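You operate a simulated robot arm through the tools that you are given. There is no shell and no other tool.

You are at the controls of a simulated robot arm. One attempt, no reset.

Task
Tip the blue saucer out into the small bucket, set pot and saucer up again and test the soil.
Fine: saucer back where it stood, blue pot in the saucer, soil gauge pushed into the pot's soil last. Set down upright: blue pot.
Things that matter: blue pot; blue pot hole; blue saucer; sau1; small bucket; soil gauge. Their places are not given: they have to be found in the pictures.

The check looks at the end state, three seconds after you hand in, the way a careful person would. Anything else that was tipped, shoved, dropped, spilled or broken makes it a failure.

Robot
A 7-joint arm with a two-finger parallel gripper, fixed in place. Base frame: the origin is on the floor under the middle of its stand, x ahead of it, y to its left, z up; the work surface is at about z = 0.78. Units: m, degrees, N and s.
It reaches about 1.247 m from its shoulder. Its first joint turns from -132.0 to 132.0 degrees. Payload 3.91 kg.
The TCP is the grasp point between the finger pads, 0.03 m short of the fingertips. In the tool frame z runs along the fingers and y along their closing line. The gripper opens to 0.11 m. The fingers are 0.02 m wide and 0.01 m thick; the gripper's body (0.048 by 0.112 m) begins 0.055 m behind the TCP.
Orientation is that of the tool frame in the base frame, as a unit quaternion [w, x, y, z]. With the fingers straight down and closing along the base's y, the tool's x points along the base's -x, its y along +y and its z along -z.

Tools
- The arm moves only by the tool jog_arm. Its argument "plan" is a list of rows, each a list of 7 numbers: the shift along the tool's x, y, z in cm, then the turn, a rotation vector about the tool's x, y, z in degrees, then the gripper command, from -1 (shut) to 1 (fully open), values between in proportion. In form: [[x, y, z, ax, ay, az, hand], ...]. A call has 1 to 20 rows; each row is the pose to reach, as a shift and turn from the pose commanded when the call began, along the tool's axes at that moment. A row lasts 0.2 s, in which the tool goes at most 0.05 m and 8.6 degrees; a call with a longer step from one row to the next is refused whole, and so is a gripper value outside its range. A pose out of reach is approached as far as the arm can. The call stops where the force on the tool passes 50 N (or 10 N more than at its start, if that is more) or the arm is blocked; 0.2 s more then pass. Each finger travels about 0.108 m/s and halts on what it meets, pressing with about 35 N; the grip force reading is that of the motor and also rises with nothing between the fingers. The clock runs only during rows and for 0.2 s after the last one: add rows that repeat a pose to give the fingers time. It gives the time, the measured TCP pose, the force on the tool (base axes), the opening and the grip force at its end, in the units of the frame above (readings bear some noise), with the torque about the TCP (base axes, N m) and any sound that the robot's microphone picked up, and new pictures: "show" is both (left out), scene, wrist or none.
- Cameras (640 x 400 px; columns grow to the right, rows downward): "scene" is fixed at [0.0633, 0.497, 1.4032]; the picture's right is [-0.03, -1.00, 0.00], its down [-0.44, 0.01, -0.90] and it looks along [0.90, -0.03, -0.44] (base axes); focal length 359 px, centre (320, 200). "wrist" rides on the gripper at [0.072, 0.017, -0.103] in the tool frame; the picture's right is [-0.23, 0.97, 0.00], its down [-0.76, -0.18, -0.62] and it looks along [-0.61, -0.14, 0.78] (tool axes); focal length 222 px, centre (320, 200).
- pixel_to_xyz(camera, pixels): there is no depth. For up to 12 entries [column, row, z] of the newest picture of that camera ("zoom" is the newest enlarged one), the place [x, y] in the base frame at which the ray of that pixel passes the height z, good to about 0.003 m, but the place of the scene camera against the robot may be out by one fixed shift of up to 0.018 m in any direction. It takes no simulated time.
- inspect(camera, box): a new picture of the part [left, top, right, bottom] of that camera's present view, enlarged. It takes no simulated time.
- finish_job(): hands the job in; it is judged then, once.

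Open the gripper and draw the arm clear of the work before you hand the job in, unless the task says otherwise.

The tools are called after ">>>" by a JSON object that holds its "fn" and its "kwargs". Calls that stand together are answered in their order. jog_arm: Moves the arm, as the interface text tells. Its arguments: {"type":"object","properties":{"plan":{"type":"array","items":{"type":"array","items":{"type":"number"}}},"show":{"type":"string","enum":["both","scene","wrist","none"]}},"required":["plan"]} The other tools are called the same way: pixel_to_xyz (camera, pixels) gives the place at which the rays of pixels pass given heights; inspect (camera, box) takes an enlarged picture of a part of a camera's view; finish_job () hands the job in.

At the start:

```text
clock: 0.0
position: [0.6233, 0.1467, 1.243]
tcp_rot: [-0.001, 0.0, 1.0, -0.001]
force: [0.0, -0.4, -0.1]
moment: [-0.02, -0.01, 0.01]
finger_gap: 0.11
gripper_force: 0.1
```

scene: 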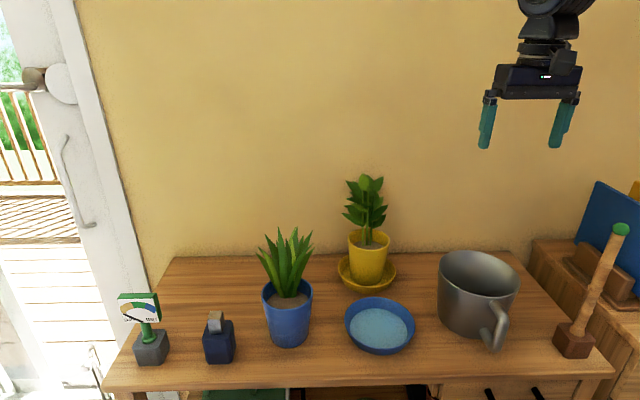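
wrist: 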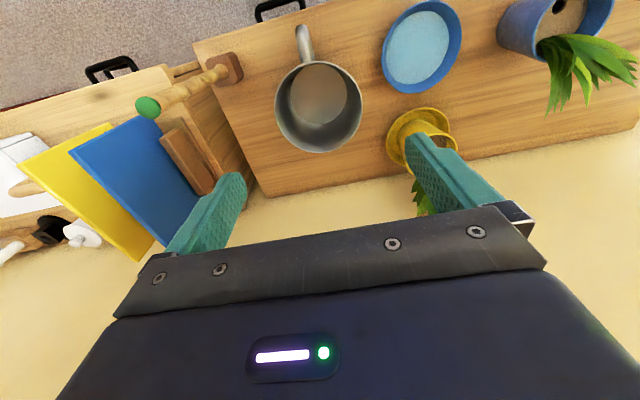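

I'll start by looking closer at the objects on the bench: gauge at about (150,330), pot (288,310), saucer (380,325), bucket (478,295).

>>> {"fn": "inspect", "kwargs": {"camera": "scene", "box": [100, 220, 340, 370]}}

>>> {"fn": "inspect", "kwargs": {"camera": "scene", "box": [320, 230, 560, 380]}}

>>> {"fn": "inspect", "kwargs": {"camera": "wrist", "box": [240, 0, 640, 250]}}

```text
2.67 times, centred on (220, 295) of scene
```

zoom: 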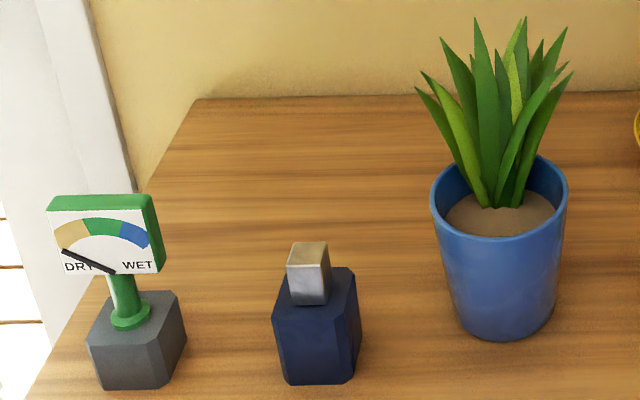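

```text
2.67 times, centred on (440, 305) of scene
```

zoom: 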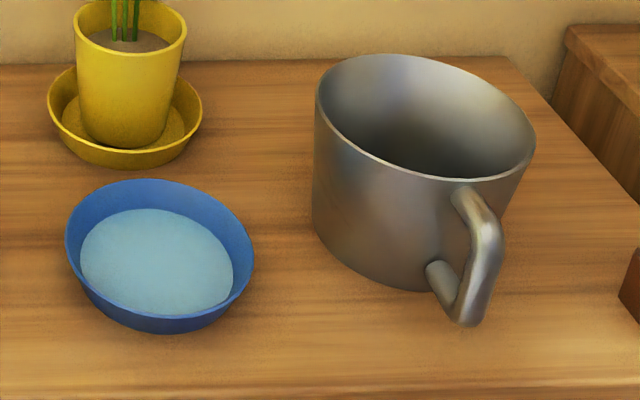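

```text
1.60 times, centred on (440, 125) of wrist
```

zoom: 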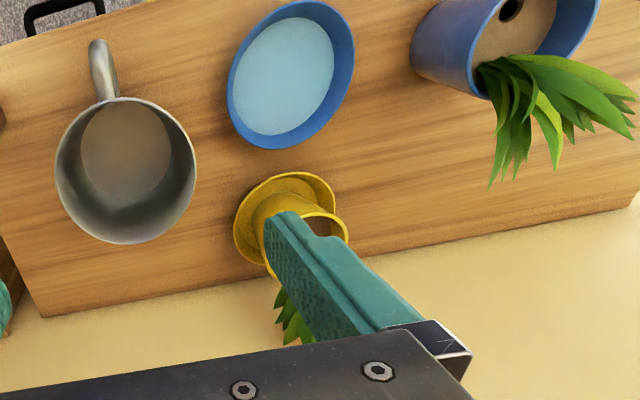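

The pot's soil has a dark hole visible in the wrist view near wrist pixel (560,5). I'll estimate floor-plane places of the objects from both cameras.

>>> {"fn": "pixel_to_xyz", "kwargs": {"camera": "scene", "pixels": [[150, 363, 0.78], [220, 362, 0.78], [288, 346, 0.78], [380, 352, 0.78], [380, 325, 0.79], [345, 320, 0.81], [414, 325, 0.81], [368, 285, 0.78], [478, 270, 0.92], [470, 335, 0.78], [575, 355, 0.78], [494, 345, 0.8]]}}

>>> {"fn": "pixel_to_xyz", "kwargs": {"camera": "wrist", "pixels": [[382, 47, 0.81], [462, 45, 0.81], [422, 2, 0.81], [418, 93, 0.81], [558, 5, 0.87], [318, 106, 0.92], [276, 106, 0.92], [362, 106, 0.92], [303, 30, 0.88], [318, 92, 0.785]]}}

```text
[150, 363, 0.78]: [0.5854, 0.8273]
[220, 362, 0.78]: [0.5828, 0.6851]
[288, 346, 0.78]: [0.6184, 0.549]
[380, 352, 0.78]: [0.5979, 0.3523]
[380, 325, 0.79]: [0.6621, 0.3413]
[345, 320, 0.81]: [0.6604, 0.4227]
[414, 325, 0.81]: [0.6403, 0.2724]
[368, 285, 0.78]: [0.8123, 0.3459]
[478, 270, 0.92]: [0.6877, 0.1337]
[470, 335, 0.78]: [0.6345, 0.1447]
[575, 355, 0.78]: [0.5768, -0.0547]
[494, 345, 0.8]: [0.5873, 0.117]
```

```text
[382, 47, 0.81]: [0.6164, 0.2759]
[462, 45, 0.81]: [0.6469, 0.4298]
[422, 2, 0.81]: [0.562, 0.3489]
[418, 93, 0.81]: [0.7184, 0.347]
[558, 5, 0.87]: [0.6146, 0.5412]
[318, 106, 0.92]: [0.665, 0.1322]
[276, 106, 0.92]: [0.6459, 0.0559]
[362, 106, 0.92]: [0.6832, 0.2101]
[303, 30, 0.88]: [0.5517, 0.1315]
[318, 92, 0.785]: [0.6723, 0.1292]
```

Saucer is around (0.64, 0.35) with ~0.155 m across, bucket around (0.667, 0.132), pot around (0.65, 0.545). I'll draw the arm back and left at a safe height so the wrist camera sees the bench from above.

>>> {"fn": "jog_arm", "kwargs": {"plan": [[2.5, 3, 0, 0, 0, 0, 1], [5, 6, 0, 0, 0, 0, 1], [7.5, 9, 0, 0, 0, 0, 1], [10, 12, 0, 0, 0, 0, 1], [12.5, 15, 0, 0, 0, 0, 1], [15, 18, 0, 0, 0, 0, 1], [17.5, 21, 0, 0, 0, 0, 1], [20, 24, 0, 0, 0, 0, 1], [22, 27, 0, 0, 0, 0, 1], [24, 30, 0, 0, 0, 0, 1], [24, 30, 0, 0, 0, 0, 1]], "show": "both"}}

```text
clock: 2.4
position: [0.3814, 0.4485, 1.2434]
tcp_rot: [0.0, -0.001, 1.0, 0.0]
force: [-0.4, 0.9, -0.6]
moment: [0.01, 0.01, 0.01]
finger_gap: 0.11
gripper_force: 0.1
```

scene: 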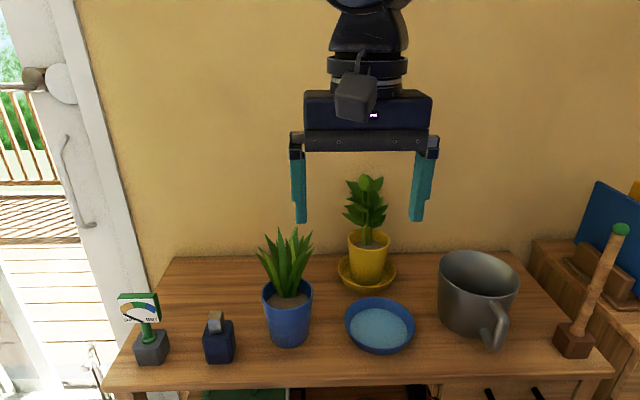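
wrist: 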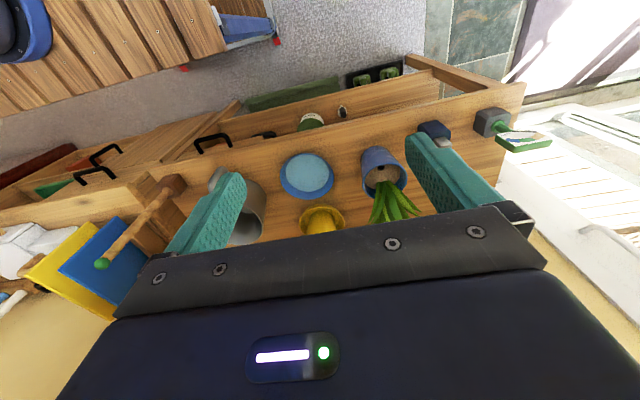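

Now all the objects are in the wrist view: saucer (306,175), pot (383,172), gauge (510,130). I'll enlarge this region for accurate places.

>>> {"fn": "inspect", "kwargs": {"camera": "wrist", "box": [260, 110, 420, 210]}}

>>> {"fn": "inspect", "kwargs": {"camera": "wrist", "box": [400, 80, 560, 180]}}

>>> {"fn": "inspect", "kwargs": {"camera": "wrist", "box": [140, 130, 300, 230]}}

```text
4.00 times, centred on (340, 160) of wrist
```

zoom: 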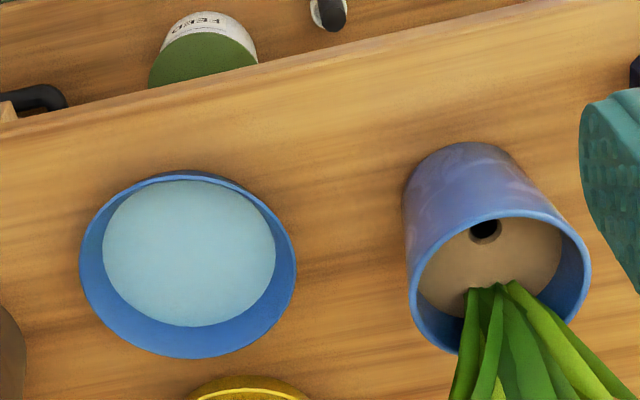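

```text
4.00 times, centred on (480, 130) of wrist
```

zoom: 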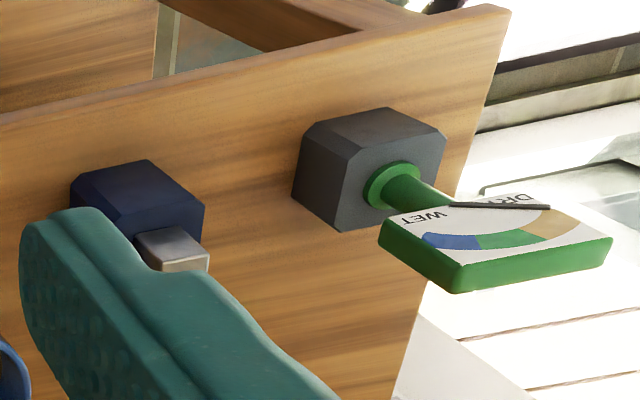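

```text
4.00 times, centred on (220, 180) of wrist
```

zoom: 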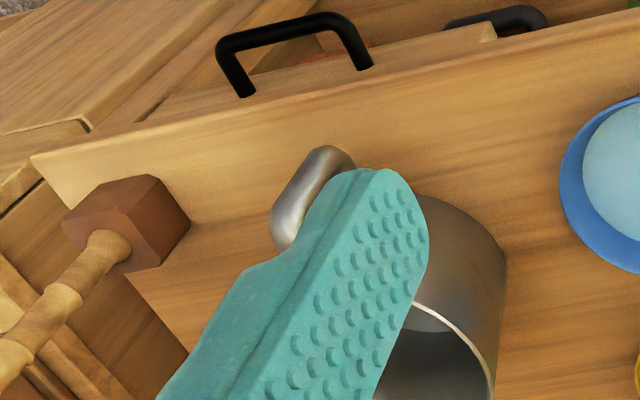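

The wrist view shows the pot's hole at about wrist (381,167), pot rim, saucer and gauge. I'll measure these with the wrist camera, which has no offset.

>>> {"fn": "inspect", "kwargs": {"camera": "wrist", "box": [260, 110, 420, 210]}}

>>> {"fn": "pixel_to_xyz", "kwargs": {"camera": "wrist", "pixels": [[280, 175, 0.815], [334, 176, 0.815], [307, 153, 0.815], [309, 199.5, 0.815], [381.2, 167.5, 0.863], [362.5, 182, 0.885], [407.5, 177, 0.885], [389, 163, 0.885], [376, 198, 0.885], [382.5, 182, 0.863], [500, 136, 0.82], [340, 125, 0.78]]}}

>>> {"fn": "pixel_to_xyz", "kwargs": {"camera": "scene", "pixels": [[263, 290, 0.885], [312, 290, 0.885], [288, 302, 0.885], [288, 280, 0.885], [375, 293, 0.79], [338, 270, 0.8], [396, 270, 0.8], [288, 385, 0.78], [380, 352, 0.78], [380, 299, 0.815], [380, 346, 0.815], [150, 325, 0.84]]}}

```text
4.00 times, centred on (340, 160) of wrist
```

zoom: 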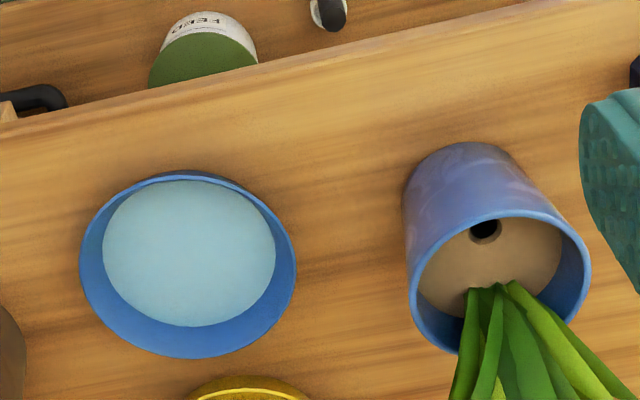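

```text
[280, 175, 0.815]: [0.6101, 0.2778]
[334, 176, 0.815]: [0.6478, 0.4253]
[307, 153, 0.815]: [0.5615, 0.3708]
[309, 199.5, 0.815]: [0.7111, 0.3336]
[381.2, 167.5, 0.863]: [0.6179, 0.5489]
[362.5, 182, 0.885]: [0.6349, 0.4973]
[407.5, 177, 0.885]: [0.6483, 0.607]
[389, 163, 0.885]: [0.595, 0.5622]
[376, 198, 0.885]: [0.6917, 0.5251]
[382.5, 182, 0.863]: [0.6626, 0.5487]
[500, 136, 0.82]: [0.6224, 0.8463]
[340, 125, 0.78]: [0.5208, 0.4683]
```

```text
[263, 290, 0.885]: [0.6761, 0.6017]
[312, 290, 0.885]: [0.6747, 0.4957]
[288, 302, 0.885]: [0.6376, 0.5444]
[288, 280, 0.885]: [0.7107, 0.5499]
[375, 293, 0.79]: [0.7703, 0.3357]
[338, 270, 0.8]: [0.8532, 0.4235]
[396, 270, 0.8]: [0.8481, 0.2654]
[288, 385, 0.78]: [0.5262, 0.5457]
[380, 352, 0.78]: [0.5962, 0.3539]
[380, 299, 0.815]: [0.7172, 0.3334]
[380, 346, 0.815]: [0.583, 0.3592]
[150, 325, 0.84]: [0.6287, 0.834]
```

Two cameras disagree slightly, so I'll lower the wrist camera to a closer view of the saucer and pot (TCP to about (0.46, 0.44, 1.02), still in front of the pot and above everything).

>>> {"fn": "jog_arm", "kwargs": {"plan": [[-1, 0, 4, 0, 0, 0, 1], [-3, 0, 8, 0, 0, 0, 1], [-5, 0, 12, 0, 0, 0, 1], [-6.5, -1, 16, 0, 0, 0, 1], [-8, -1, 20, 0, 0, 0, 1], [-8, -1, 22, 0, 0, 0, 1], [-8, -1, 22, 0, 0, 0, 1]], "show": "both"}}

```text
clock: 4.0
position: [0.4631, 0.4376, 1.0245]
tcp_rot: [0.001, 0.0, 1.0, 0.0]
force: [-0.3, 0.3, -1.2]
moment: [0.02, -0.03, -0.02]
finger_gap: 0.1097
gripper_force: 0.1
```

scene: 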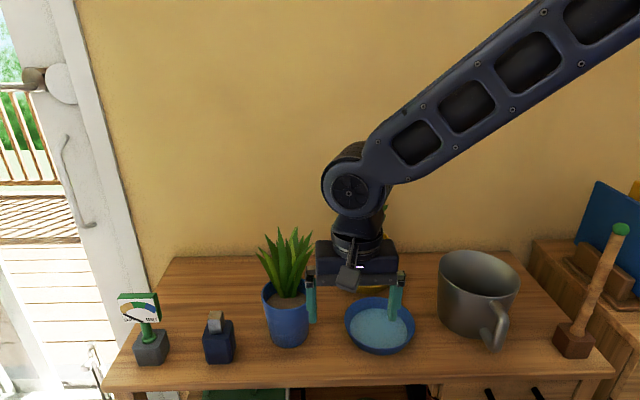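
wrist: 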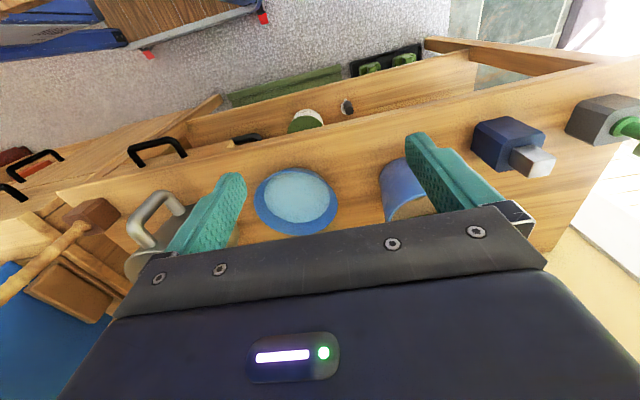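

The saucer spans about (254..338, 167..234) in the wrist view. I'll enlarge and measure.

>>> {"fn": "inspect", "kwargs": {"camera": "wrist", "box": [240, 150, 440, 275]}}

>>> {"fn": "inspect", "kwargs": {"camera": "wrist", "box": [440, 60, 640, 185]}}

```text
3.20 times, centred on (340, 212) of wrist
```

zoom: 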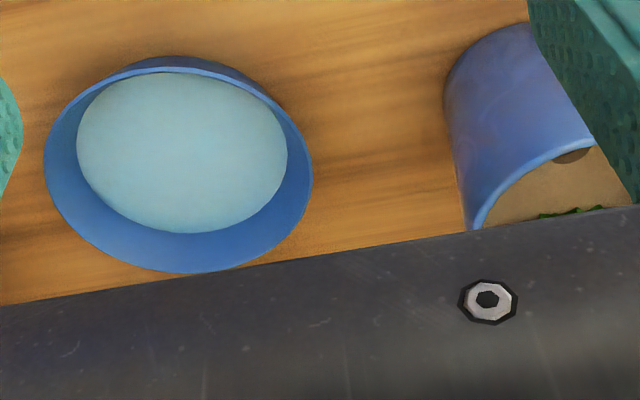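

```text
3.20 times, centred on (540, 122) of wrist
```

zoom: 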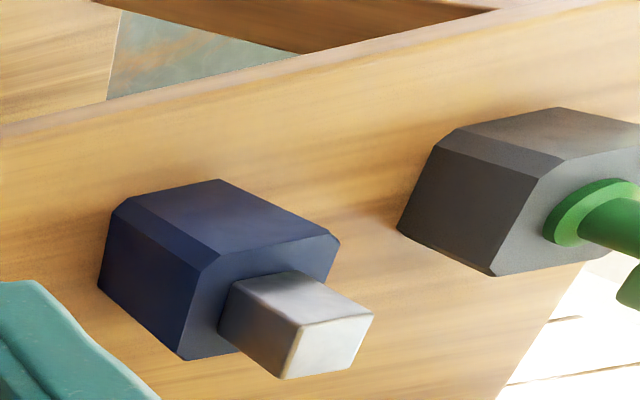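

Now I'll measure the rim extents at two candidate heights to find the rim height.

>>> {"fn": "pixel_to_xyz", "kwargs": {"camera": "wrist", "pixels": [[253.75, 196, 0.81], [337.5, 205.3, 0.81], [297.8, 167.5, 0.81], [296.2, 234.7, 0.81], [253.75, 196, 0.82], [337.5, 205.3, 0.82], [297.8, 167.5, 0.82], [296.2, 234.7, 0.82], [296, 197, 0.785], [264, 196, 0.79], [330, 200, 0.79], [420, 198, 0.863]]}}

```text
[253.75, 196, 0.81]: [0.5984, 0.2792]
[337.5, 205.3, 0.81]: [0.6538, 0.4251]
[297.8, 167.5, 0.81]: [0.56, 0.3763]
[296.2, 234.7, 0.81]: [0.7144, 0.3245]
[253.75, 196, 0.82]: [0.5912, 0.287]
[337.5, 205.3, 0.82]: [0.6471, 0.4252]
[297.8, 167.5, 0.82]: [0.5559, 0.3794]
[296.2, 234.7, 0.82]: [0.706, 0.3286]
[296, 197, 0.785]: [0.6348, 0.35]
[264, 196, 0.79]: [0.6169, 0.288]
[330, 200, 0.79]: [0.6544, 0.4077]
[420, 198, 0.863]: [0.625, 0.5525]
```

I'll check the scene-camera offset against the known finger positions: by calculation the right fingertip should be near scene pixel (391,326).

>>> {"fn": "inspect", "kwargs": {"camera": "scene", "box": [280, 220, 440, 360]}}

```text
2.86 times, centred on (360, 290) of scene
```

zoom: 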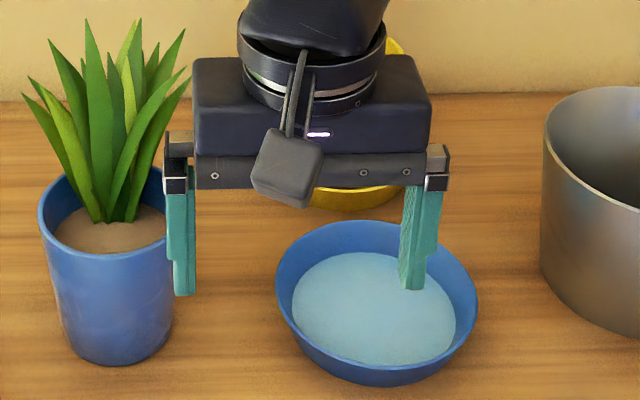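

The observed fingertips sit ~4–5 px higher than predicted, so the scene camera is about 1 cm off; I'll rely on the wrist camera. I want the saucer's wall shape, so I'll enlarge it strongly.

>>> {"fn": "inspect", "kwargs": {"camera": "scene", "box": [335, 292, 425, 357]}}

>>> {"fn": "inspect", "kwargs": {"camera": "wrist", "box": [245, 155, 345, 240]}}

```text
6.15 times, centred on (380, 324) of scene
```

zoom: 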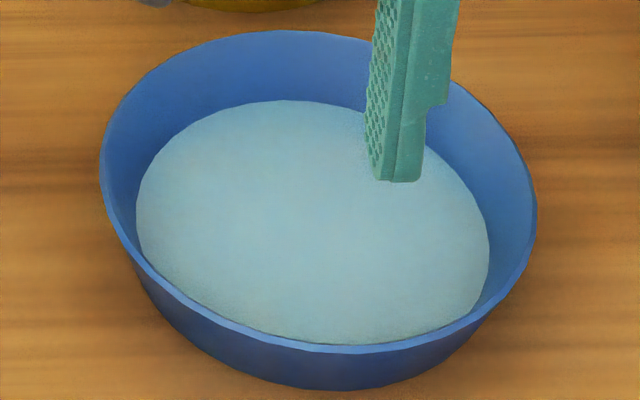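

```text
4.71 times, centred on (295, 198) of wrist
```

zoom: 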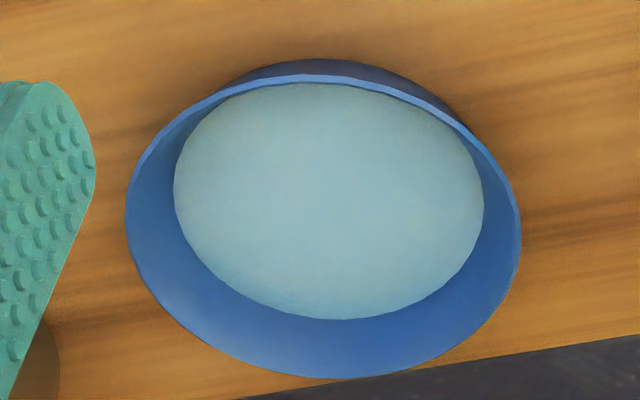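

The saucer wall flares outward by roughly 25°, rim radius ≈0.077 around (0.637, 0.351), with water about 1.5 cm below the rim. I'll rise, then go above the saucer's far-right rim with a 45° yaw so that the fingers will close radially there.

>>> {"fn": "jog_arm", "kwargs": {"plan": [[0, 0, -4.5, 0, 0, 0, 1], [0, 0, -9.5, 0, 0, 0, 1], [-3.2, -2.1, -9.5, 0, 0, -5.6, 0.6], [-6.4, -4.2, -9.5, 0, 0, -11.2, 0.2], [-9.6, -6.3, -9.5, 0, 0, -16.8, 0], [-12.8, -8.4, -9.5, 0, 0, -22.4, -0.2], [-16, -10.5, -9.5, 0, 0, -28, -0.2], [-19.2, -12.6, -9.5, 0, 0, -33.6, -0.2], [-22.4, -14.7, -9.5, 0, 0, -39.4, -0.2], [-25.7, -16.8, -9.5, 0, 0, -45, -0.2], [-25.7, -16.8, -9.5, 0, 0, -45, -0.2]], "show": "both"}}

```text
clock: 6.4
position: [0.719, 0.2655, 1.117]
tcp_rot: [0.0, -0.383, 0.924, 0.0]
force: [-0.1, 0.5, 0.2]
moment: [0.05, 0.02, -0.02]
finger_gap: 0.0438
gripper_force: 0.0
```

scene: 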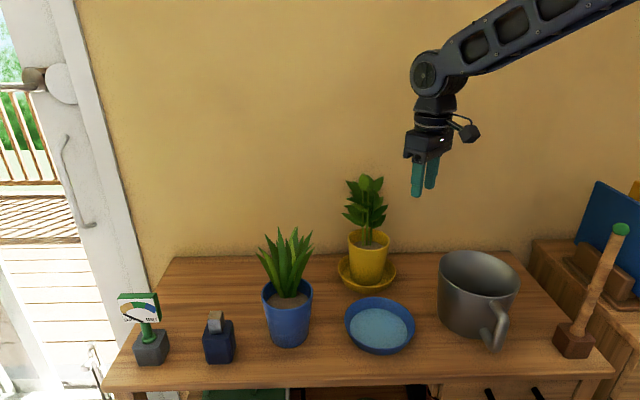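
wrist: 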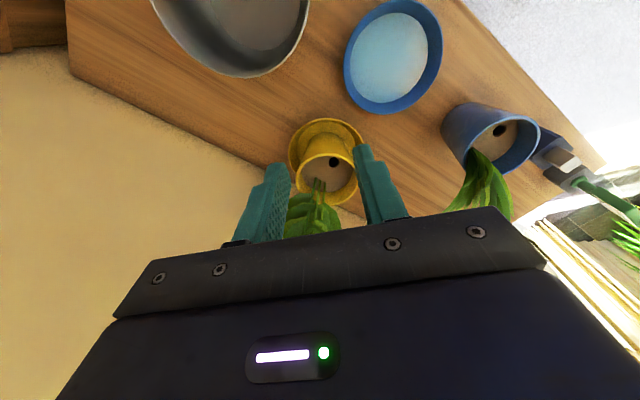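

The wrist view now shows saucer rim from (344,62) to (442,45), bottom near (380,114), and the pot with its hole at (500,131). I'll enlarge for accurate picks.

>>> {"fn": "inspect", "kwargs": {"camera": "wrist", "box": [320, 0, 560, 150]}}

```text
2.67 times, centred on (440, 75) of wrist
```

zoom: 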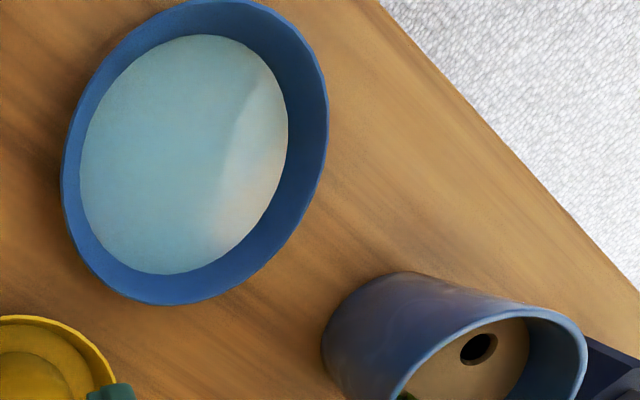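

I'll measure several rim points and the hole from this enlarged picture.

>>> {"fn": "pixel_to_xyz", "kwargs": {"camera": "zoom", "pixels": [[61, 170, 0.81], [165, 305, 0.81], [328, 105, 0.81], [285, 235, 0.81], [290, 25, 0.81], [115, 55, 0.81], [61, 170, 0.82], [165, 305, 0.82], [328, 105, 0.82], [290, 25, 0.82], [478, 349, 0.863], [190, 155, 0.8]]}}

```text
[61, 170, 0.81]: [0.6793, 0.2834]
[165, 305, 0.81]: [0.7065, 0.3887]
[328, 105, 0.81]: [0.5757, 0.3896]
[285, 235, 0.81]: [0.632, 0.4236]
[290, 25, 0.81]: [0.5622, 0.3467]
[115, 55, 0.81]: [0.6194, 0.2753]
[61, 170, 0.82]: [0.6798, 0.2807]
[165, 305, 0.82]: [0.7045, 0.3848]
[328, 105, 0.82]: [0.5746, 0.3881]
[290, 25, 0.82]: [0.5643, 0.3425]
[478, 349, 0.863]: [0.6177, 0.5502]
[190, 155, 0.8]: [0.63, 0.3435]
```

Combining two wrist views gives the rim at z≈0.806, centre (0.640, 0.349), R≈0.077; the soil hole is at (0.618, 0.5495, 0.863). I'll tilt the tool by 25° so the pads lie along the flared wall, and come down to a pre-grasp pose above the rim.

>>> {"fn": "jog_arm", "kwargs": {"plan": [[0, 0, 3, -5, 0, 0, -0.4], [0, 0, 7, -10, 0, 0, -0.6], [0, 0, 11, -15, 0, 0, -0.6], [0, 0, 15, -20, 0, 0, -0.6], [0, 0, 19, -25, 0, 0, -0.6], [0, 0, 20.5, -25, 0, 0, -0.6], [0, 0, 20.5, -25, 0, 0, -0.6]], "show": "both"}}

```text
clock: 8.0
position: [0.7189, 0.268, 0.9129]
tcp_rot: [-0.084, -0.373, 0.902, 0.201]
force: [0.1, -0.2, -0.4]
moment: [-0.03, -0.02, -0.01]
finger_gap: 0.022
gripper_force: 0.2
```

scene: 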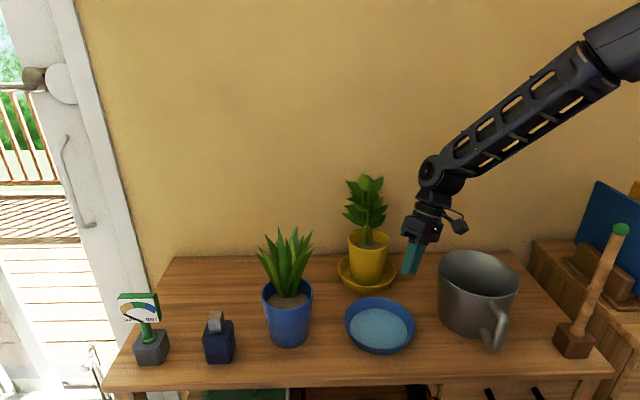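
wrist: 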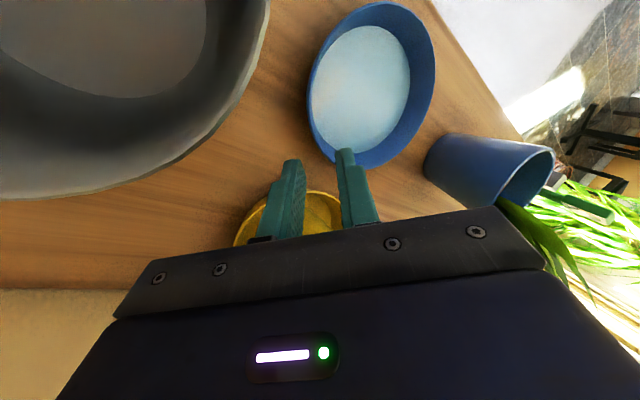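

Fingers are over the rim's right side with a 2.2 cm gap. I'll advance along the finger direction to about 3 cm short of the grip pose and look again.

>>> {"fn": "jog_arm", "kwargs": {"plan": [[-0.18, -1.15, 2, 0, 0, 0, -0.6], [-0.18, -1.15, 4.5, 0, 0, 0, -0.6], [-0.18, -1.15, 6.6, 0, 0, 0, -0.6], [-0.18, -1.15, 6.6, 0, 0, 0, -0.6]], "show": "both"}}

>>> {"fn": "inspect", "kwargs": {"camera": "scene", "box": [330, 250, 490, 350]}}

>>> {"fn": "inspect", "kwargs": {"camera": "wrist", "box": [240, 60, 440, 185]}}

```text
clock: 9.0
position: [0.7071, 0.283, 0.8488]
tcp_rot: [-0.082, -0.374, 0.902, 0.2]
force: [-0.5, -0.1, -0.7]
moment: [0.01, 0.01, -0.02]
finger_gap: 0.022
gripper_force: 0.0
```

scene: 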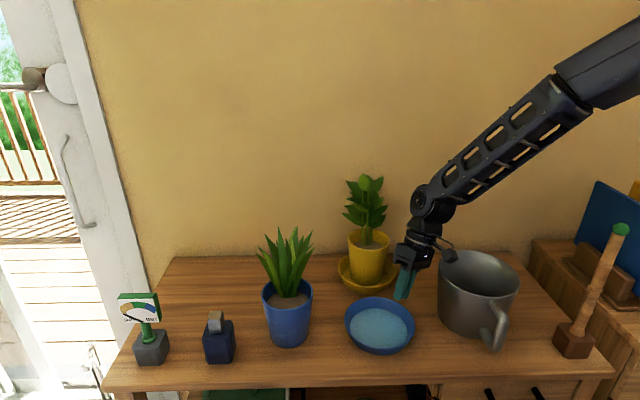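
wrist: 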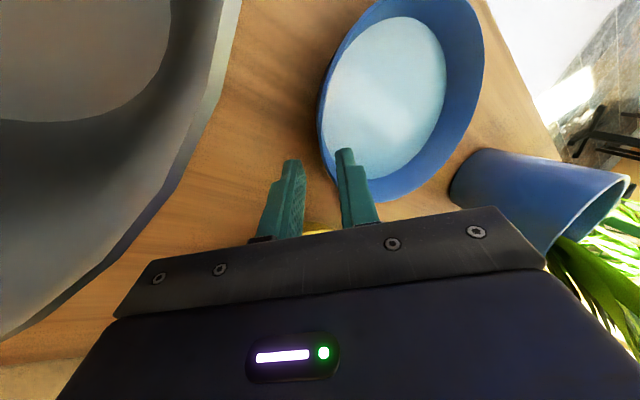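

```text
4.00 times, centred on (410, 300) of scene
```

zoom: 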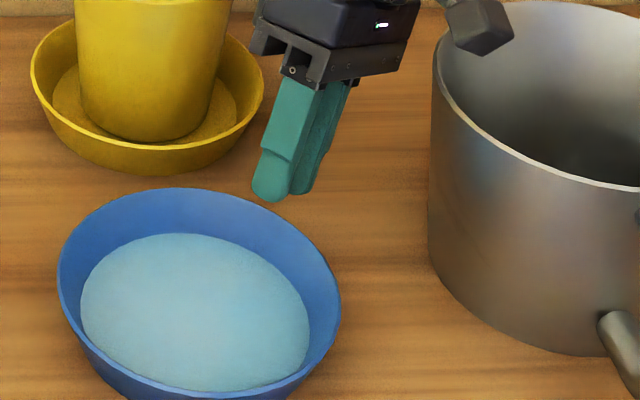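

```text
3.20 times, centred on (340, 122) of wrist
```

zoom: 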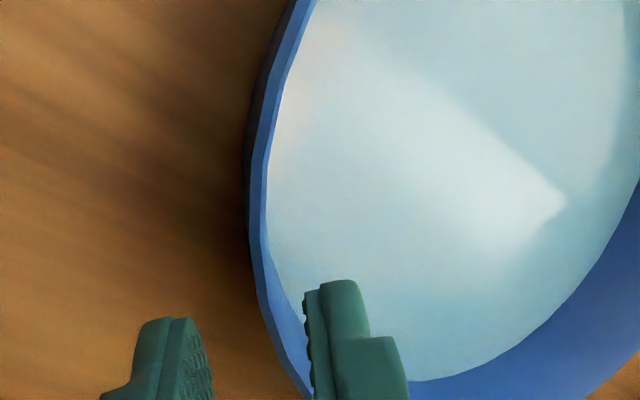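

The wrist camera will come close to the bucket's rim, so I need the bucket's rim height before going lower. I'll measure its rim edge in this wrist view at a few candidate heights.

>>> {"fn": "pixel_to_xyz", "kwargs": {"camera": "wrist", "pixels": [[238, 10, 0.92], [205, 125, 0.92], [150, 220, 0.92], [60, 300, 0.92], [238, 10, 0.9], [205, 125, 0.9], [150, 220, 0.9], [60, 300, 0.9], [238, 10, 0.88], [205, 125, 0.88], [150, 220, 0.88], [60, 300, 0.88]]}}

>>> {"fn": "inspect", "kwargs": {"camera": "wrist", "box": [0, 0, 320, 350]}}

```text
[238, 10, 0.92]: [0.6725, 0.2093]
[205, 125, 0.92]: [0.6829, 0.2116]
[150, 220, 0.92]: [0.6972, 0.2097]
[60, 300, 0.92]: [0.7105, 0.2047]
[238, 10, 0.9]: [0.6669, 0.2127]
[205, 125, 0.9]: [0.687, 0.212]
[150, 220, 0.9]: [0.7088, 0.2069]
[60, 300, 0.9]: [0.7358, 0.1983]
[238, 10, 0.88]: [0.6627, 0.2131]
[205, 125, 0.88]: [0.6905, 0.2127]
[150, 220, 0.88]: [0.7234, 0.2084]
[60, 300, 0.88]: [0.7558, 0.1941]
```

```text
1.14 times, centred on (160, 175) of wrist
```

zoom: 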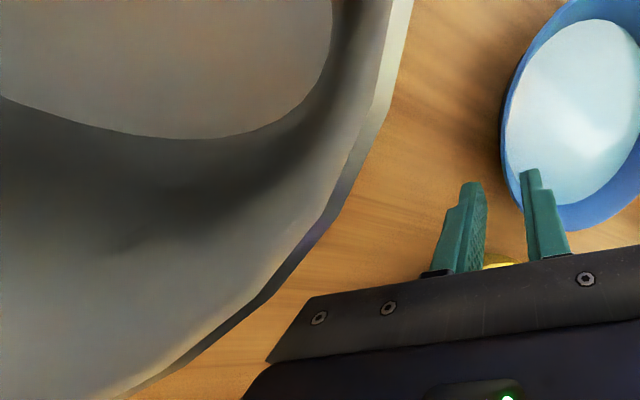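

The camera would hit the bucket rim (z≈0.92) at this azimuth, so I'll grip the saucer from the near side instead. First, while free-handed, I'll rise and rehearse the pouring tilt above the bucket to see whether the arm can reach it.

>>> {"fn": "jog_arm", "kwargs": {"plan": [[0, 1.7, -3.7, 0, 0, 0, -0.6], [0, 3.4, -7.4, 0, 0, 0, -0.6], [0, 5.1, -11, 0, 0, 0, -0.6], [1.7, 6.4, -14.8, 7, 0, 0, -0.6], [4.7, 6.5, -18, 14, 0, 0, -0.6], [7.7, 6, -21, 21, 0, 0, -0.6], [10.7, 5, -24, 28, 0, 0, -0.6], [13.4, 3.55, -25.9, 35, 0, 0, -0.6], [13.4, 3.55, -25.9, 43, 0, 0, -0.6], [13.4, 3.55, -25.9, 51, 0, 0, -0.6], [13.4, 3.55, -25.9, 59, 0, 0, -0.6], [13.4, 3.55, -25.9, 67, 0, 0, -0.6], [13.4, 3.55, -25.9, 75, 0, 0, -0.6], [13.4, 3.55, -25.9, 83, 0, 0, -0.6], [13.4, 3.55, -25.9, 91, 0, 0, -0.6], [13.4, 3.55, -25.9, 99, 0, 0, -0.6], [13.4, 3.55, -25.9, 107, 0, 0, -0.6], [13.4, 3.55, -25.9, 115, 0, 0, -0.6], [13.4, 3.55, -25.9, 123, 0, 0, -0.6], [13.4, 3.55, -25.9, 125, 0, 0, -0.6]], "show": "both"}}

```text
clock: 13.2
position: [0.6682, 0.1322, 1.0991]
tcp_rot: [-0.293, 0.246, -0.593, 0.708]
force: [0.9, 0.0, -0.2]
moment: [0.05, 0.01, 0.03]
finger_gap: 0.0223
gripper_force: 0.0
```

scene: 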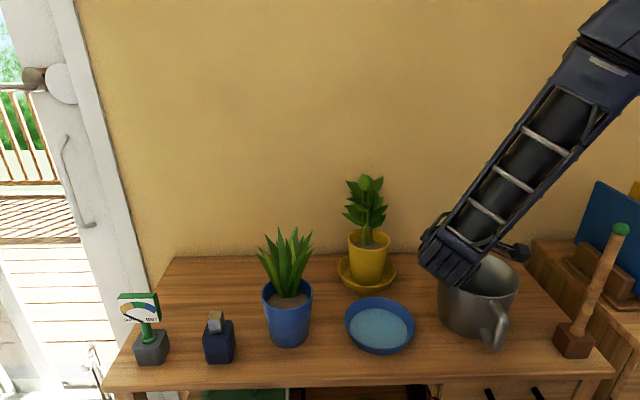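
wrist: 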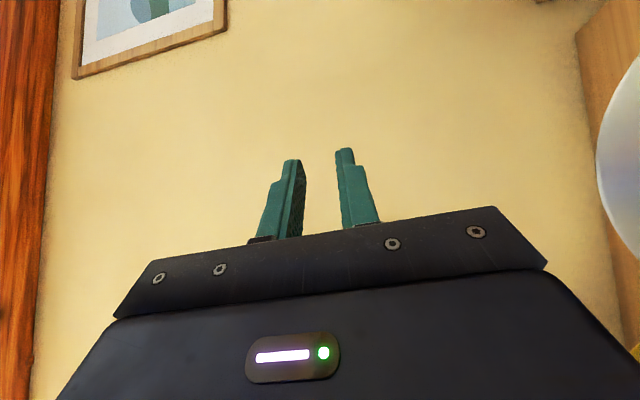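

The pour tilt (tool 100° past vertical) is reachable over the bucket. Now I'll tilt back to fingers-down.

>>> {"fn": "jog_arm", "kwargs": {"plan": [[0, 0, 0, -8, 0, 0, -0.6], [0, 0, 0, -16, 0, 0, -0.6], [0, 0, 0, -24, 0, 0, -0.6], [0, 0, 0, -32, 0, 0, -0.6], [0, 0, 0, -40, 0, 0, -0.6], [0, 0, 0, -48, 0, 0, -0.6], [0, 0, 0, -56, 0, 0, -0.6], [0, 0, 0, -64, 0, 0, -0.6], [0, 0, 0, -72, 0, 0, -0.6], [0, 0, 0, -80, 0, 0, -0.6], [0, 0, 0, -88, 0, 0, -0.6], [0, 0, 0, -96, 0, 0, -0.6], [0, 0, 0, -100, 0, 0, -0.6], [0, 0, 0, -100, 0, 0, -0.6]], "show": "wrist"}}

```text
clock: 16.2
position: [0.6678, 0.1322, 1.0995]
tcp_rot: [-0.001, -0.383, 0.924, 0.001]
force: [0.1, 0.2, -0.4]
moment: [0.02, 0.03, 0.0]
finger_gap: 0.0219
gripper_force: 0.1
```

wrist: 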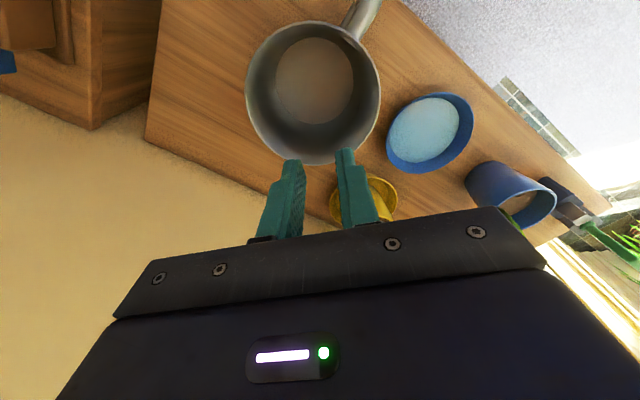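

The bucket is fully in view (rim from x=245 to 381, y=20 to 165). I'll measure its rim at candidate heights, plus its floor.

>>> {"fn": "inspect", "kwargs": {"camera": "wrist", "box": [230, 0, 400, 180]}}

>>> {"fn": "pixel_to_xyz", "kwargs": {"camera": "wrist", "pixels": [[245, 85, 0.92], [381, 90, 0.92], [313, 20, 0.92], [318, 165, 0.92], [245, 85, 0.9], [381, 90, 0.9], [313, 20, 0.9], [318, 165, 0.9], [275, 80, 0.785], [354, 80, 0.785], [315, 38, 0.785], [314, 124, 0.785]]}}

```text
2.22 times, centred on (315, 90) of wrist
```

zoom: 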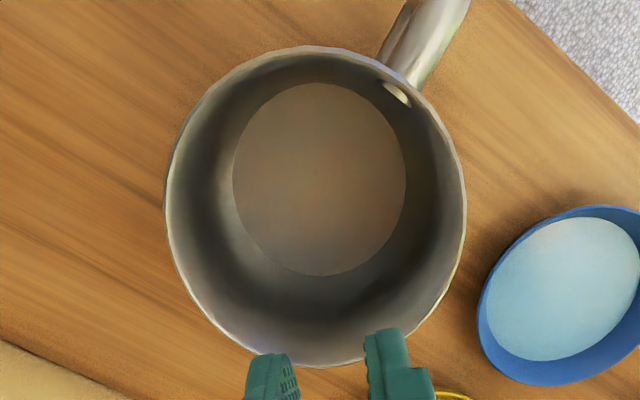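

```text
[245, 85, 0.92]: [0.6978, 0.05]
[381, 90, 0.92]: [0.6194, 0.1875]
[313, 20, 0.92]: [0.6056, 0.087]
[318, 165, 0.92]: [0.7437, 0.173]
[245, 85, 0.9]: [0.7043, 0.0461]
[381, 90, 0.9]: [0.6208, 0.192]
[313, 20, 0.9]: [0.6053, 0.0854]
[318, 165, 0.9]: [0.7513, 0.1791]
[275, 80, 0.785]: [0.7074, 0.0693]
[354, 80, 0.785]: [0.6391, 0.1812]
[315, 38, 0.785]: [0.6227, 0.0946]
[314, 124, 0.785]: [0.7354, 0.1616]
```

Bucket: centre ≈(0.674, 0.129), rim radius ≈0.08, rim z≈0.92. Now I yaw by 90° while moving to the near-right side of the saucer, still high (z≈1.05).

>>> {"fn": "jog_arm", "kwargs": {"plan": [[-0.2, 1.6, 0, 0, 0, 8.2, -0.6], [-0.4, 3.2, 0, 0, 0, 16.4, -0.6], [-0.6, 4.8, 0.5, 0, 0, 24.6, -0.6], [-0.8, 6.4, 1, 0, 0, 32.8, -0.6], [-1.0, 8, 1.5, 0, 0, 41, -0.6], [-1.2, 9.6, 2, 0, 0, 49.2, -0.6], [-1.4, 11.2, 2.5, 0, 0, 57.4, -0.6], [-1.6, 12.8, 3, 0, 0, 65.6, -0.6], [-1.8, 14.4, 3.5, 0, 0, 73.8, -0.6], [-2, 16, 4, 0, 0, 82, -0.6], [-2.1, 17.4, 5, 0, 0, 90, -0.6], [-2.1, 17.4, 5, 0, 0, 90, -0.6]], "show": "both"}}

```text
clock: 18.8
position: [0.5597, 0.2709, 1.0479]
tcp_rot: [0.0, 0.383, 0.924, 0.0]
force: [0.4, 0.8, 0.3]
moment: [0.02, 0.02, -0.02]
finger_gap: 0.022
gripper_force: 0.1
```

scene: 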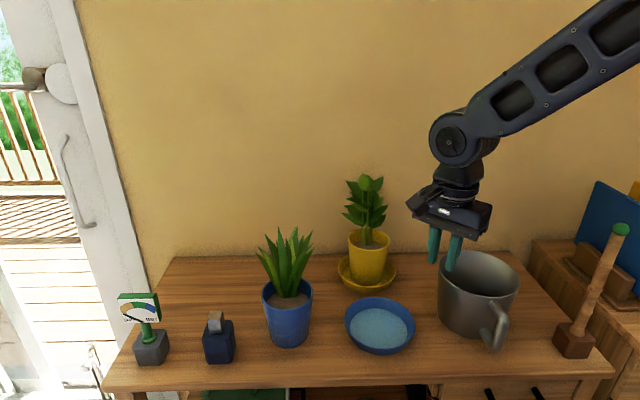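
wrist: 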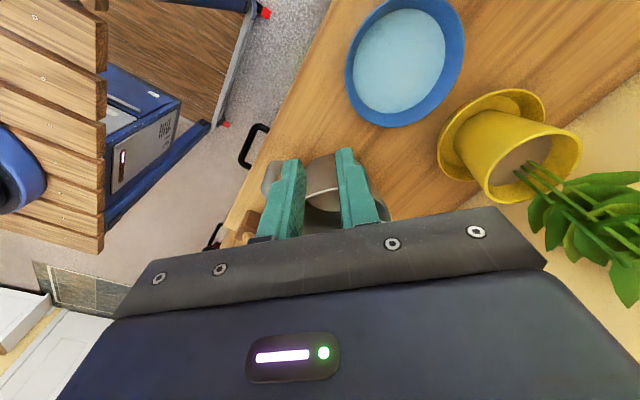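

Another view of the saucer from the near side; I'll pick rim points on it to confirm centre and rim height.

>>> {"fn": "inspect", "kwargs": {"camera": "wrist", "box": [330, 0, 490, 140]}}

```text
2.86 times, centred on (410, 70) of wrist
```

zoom: 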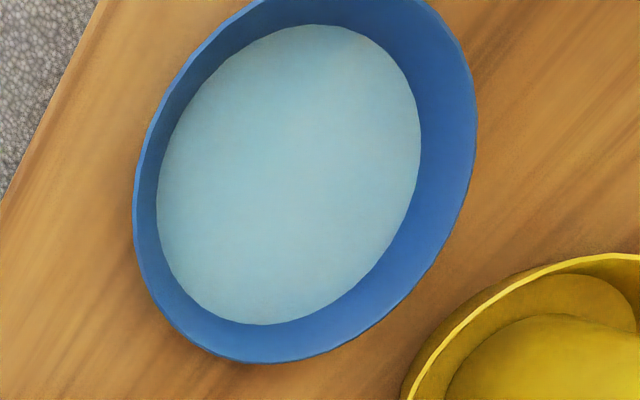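

>>> {"fn": "pixel_to_xyz", "kwargs": {"camera": "zoom", "pixels": [[133, 205, 0.806], [185, 70, 0.806], [175, 325, 0.806], [250, 363, 0.806], [385, 310, 0.806], [477, 130, 0.806], [440, 15, 0.806], [156, 200, 0.791], [260, 324, 0.791], [421, 135, 0.791], [320, 25, 0.791], [455, 302, 0.806]]}}

```text
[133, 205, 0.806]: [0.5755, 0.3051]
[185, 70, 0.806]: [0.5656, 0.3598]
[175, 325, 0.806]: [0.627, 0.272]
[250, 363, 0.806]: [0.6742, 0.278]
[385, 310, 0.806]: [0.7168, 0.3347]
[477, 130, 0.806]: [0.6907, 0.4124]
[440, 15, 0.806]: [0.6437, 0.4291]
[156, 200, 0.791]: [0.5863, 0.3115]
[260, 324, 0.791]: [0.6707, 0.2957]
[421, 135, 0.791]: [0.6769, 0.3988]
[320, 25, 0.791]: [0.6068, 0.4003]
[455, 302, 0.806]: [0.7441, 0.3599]
```

The fit gives centre (0.641, 0.350), R≈0.078, rim z≈0.806, wall flare ≈30°. I'll tilt by 30° and descend to a pre-grasp pose 6 cm back along the finger direction.

>>> {"fn": "jog_arm", "kwargs": {"plan": [[0, 0, 2.5, -5, 0, 0, -0.6], [0, 0, 5.5, -10, 0, 0, -0.63], [0, 0, 8.5, -15, 0, 0, -0.63], [0, 0, 11.5, -20, 0, 0, -0.63], [-0.1, -0.1, 14.5, -25, 0, 0, -0.63], [-0.19, -0.19, 17.5, -30, 0, 0, -0.63], [-0.19, -0.19, 17.5, -30, 0, 0, -0.63]], "show": "both"}}

>>> {"fn": "inspect", "kwargs": {"camera": "wrist", "box": [240, 60, 440, 185]}}

>>> {"fn": "inspect", "kwargs": {"camera": "scene", "box": [340, 260, 500, 360]}}

```text
clock: 20.4
position: [0.5587, 0.2659, 0.8726]
tcp_rot: [0.099, 0.369, 0.892, 0.24]
force: [-0.3, 0.1, 0.1]
moment: [0.03, 0.0, -0.02]
finger_gap: 0.0206
gripper_force: 0.1
```

scene: 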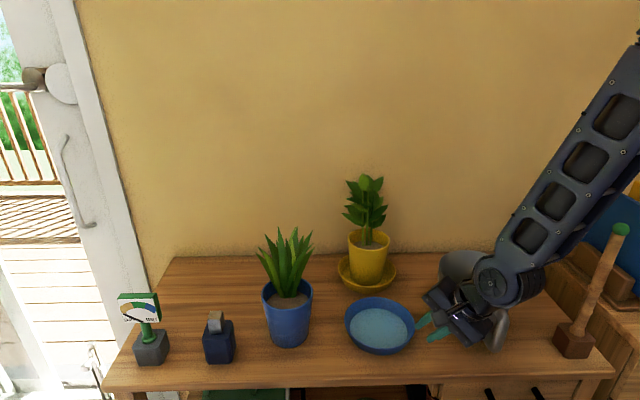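
wrist: 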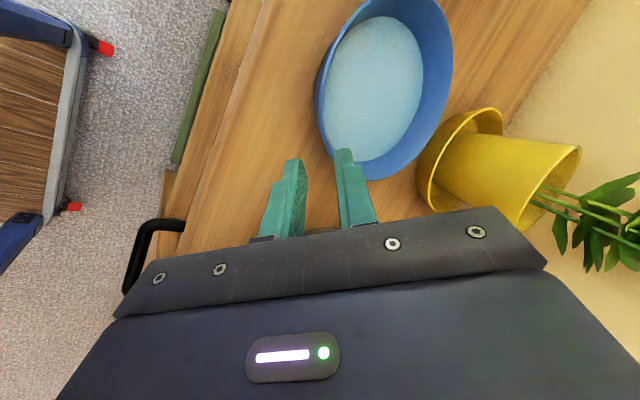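

```text
3.20 times, centred on (340, 122) of wrist
```

zoom: 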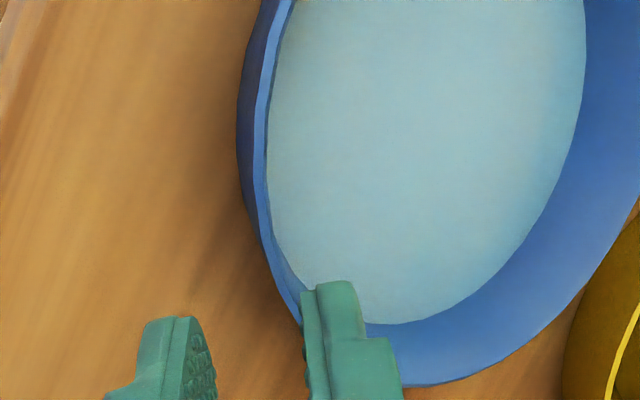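

```text
4.00 times, centred on (420, 310) of scene
```

zoom: 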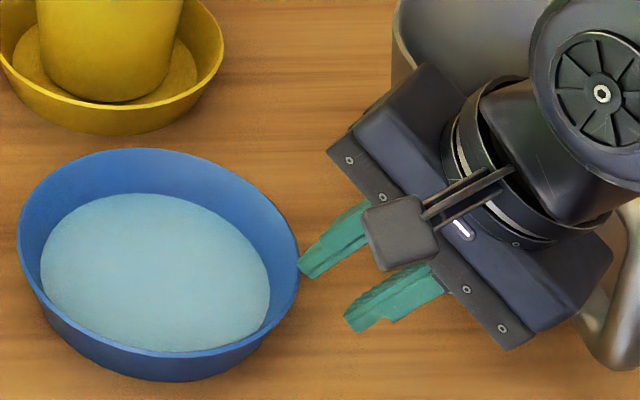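

The rim passes between the two fingers. I'll advance 4.3 cm along the fingers and look again before the last bit.

>>> {"fn": "jog_arm", "kwargs": {"plan": [[0.1, 0.2, 1.5, 0, 0, 0, -0.63], [0.1, 0.2, 3, 0, 0, 0, -0.63], [0.1, 0.2, 4.3, 0, 0, 0, -0.63], [0.1, 0.2, 4.3, 0, 0, 0, -0.63]], "show": "both"}}

>>> {"fn": "inspect", "kwargs": {"camera": "wrist", "box": [240, 80, 440, 205]}}

>>> {"fn": "inspect", "kwargs": {"camera": "scene", "box": [350, 280, 470, 355]}}

```text
clock: 21.4
position: [0.5743, 0.2847, 0.8369]
tcp_rot: [0.098, 0.37, 0.892, 0.239]
force: [0.1, -0.6, -1.1]
moment: [0.0, -0.01, 0.01]
finger_gap: 0.0204
gripper_force: 0.1
```

scene: 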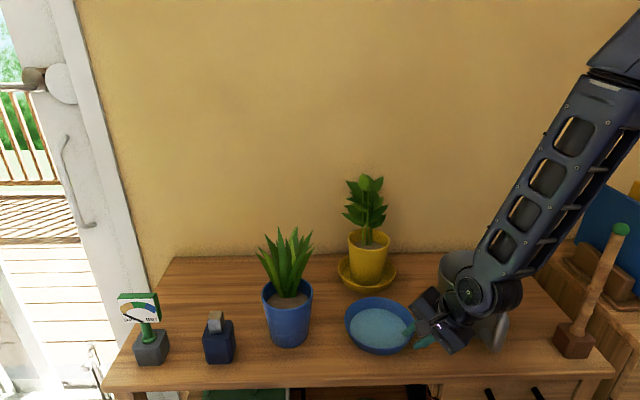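
wrist: 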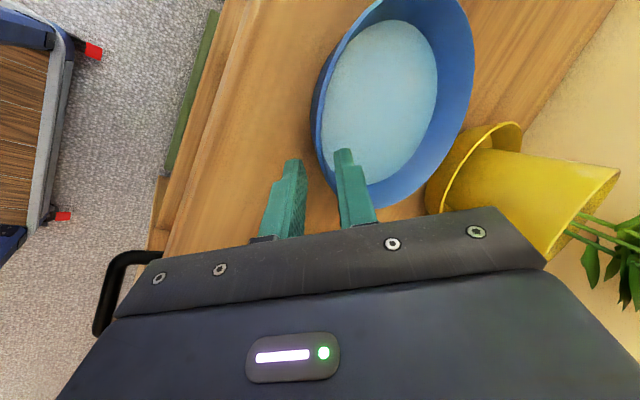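

```text
3.20 times, centred on (340, 142) of wrist
```

zoom: 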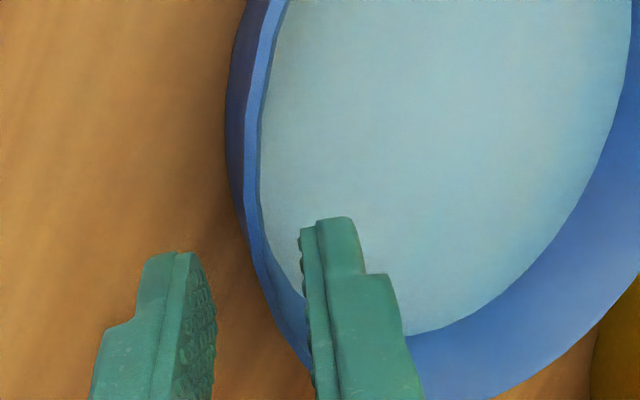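

```text
5.33 times, centred on (410, 318) of scene
```

zoom: 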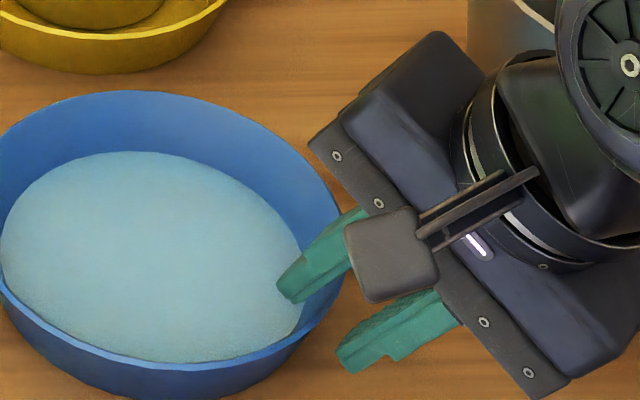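

The rim at the fingertip depth (zoom ≈(255,235)) lies about midway between the two fingertips (190 and 300). I advance the last 1.8 cm.

>>> {"fn": "jog_arm", "kwargs": {"plan": [[0, 0, 0.6, 0, 0, 0, -0.63], [0, 0, 1.2, 0, 0, 0, -0.63], [0, 0, 1.8, 0, 0, 0, -0.63], [0, 0, 1.8, 0, 0, 0, -0.63]], "show": "both"}}

>>> {"fn": "inspect", "kwargs": {"camera": "wrist", "box": [240, 80, 440, 205]}}

>>> {"fn": "inspect", "kwargs": {"camera": "scene", "box": [350, 280, 470, 355]}}

```text
clock: 22.4
position: [0.5821, 0.2916, 0.8225]
tcp_rot: [0.099, 0.37, 0.892, 0.239]
force: [-0.6, 0.1, 1.0]
moment: [0.03, 0.0, -0.02]
finger_gap: 0.0206
gripper_force: 0.0
```

scene: 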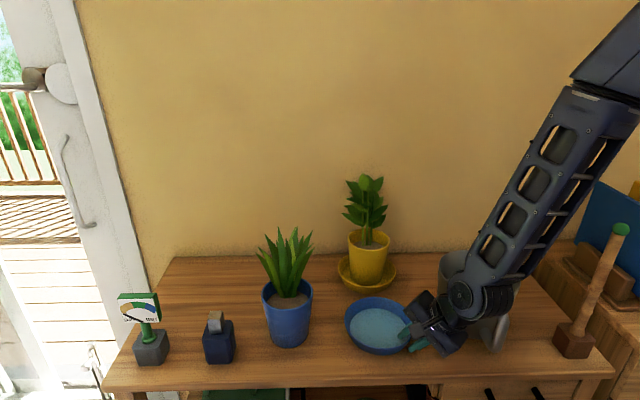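
wrist: 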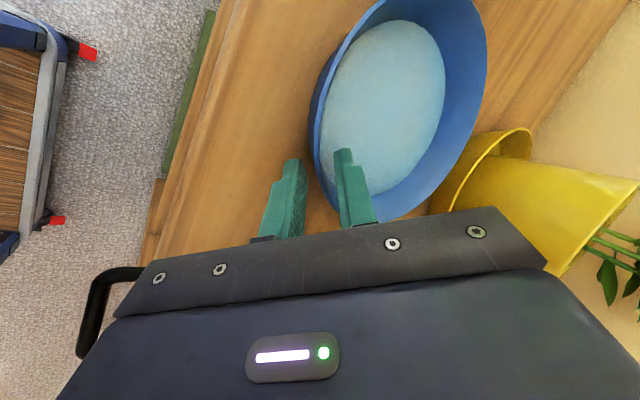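

```text
3.20 times, centred on (340, 142) of wrist
```

zoom: 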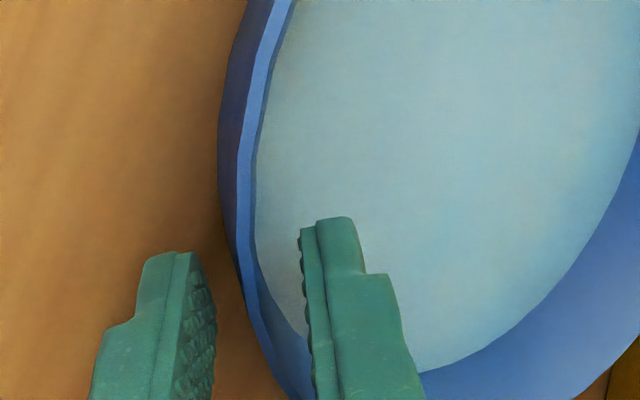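

```text
5.33 times, centred on (410, 318) of scene
```

zoom: 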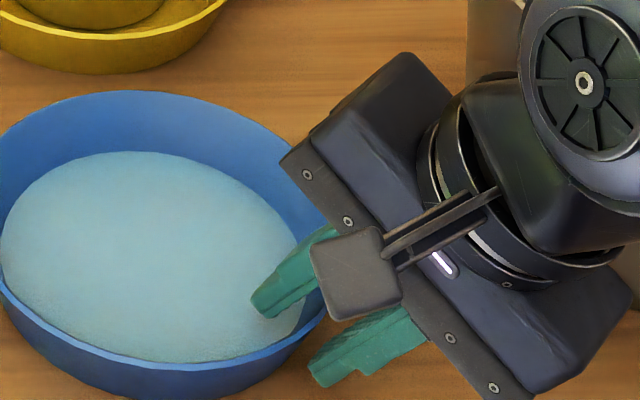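

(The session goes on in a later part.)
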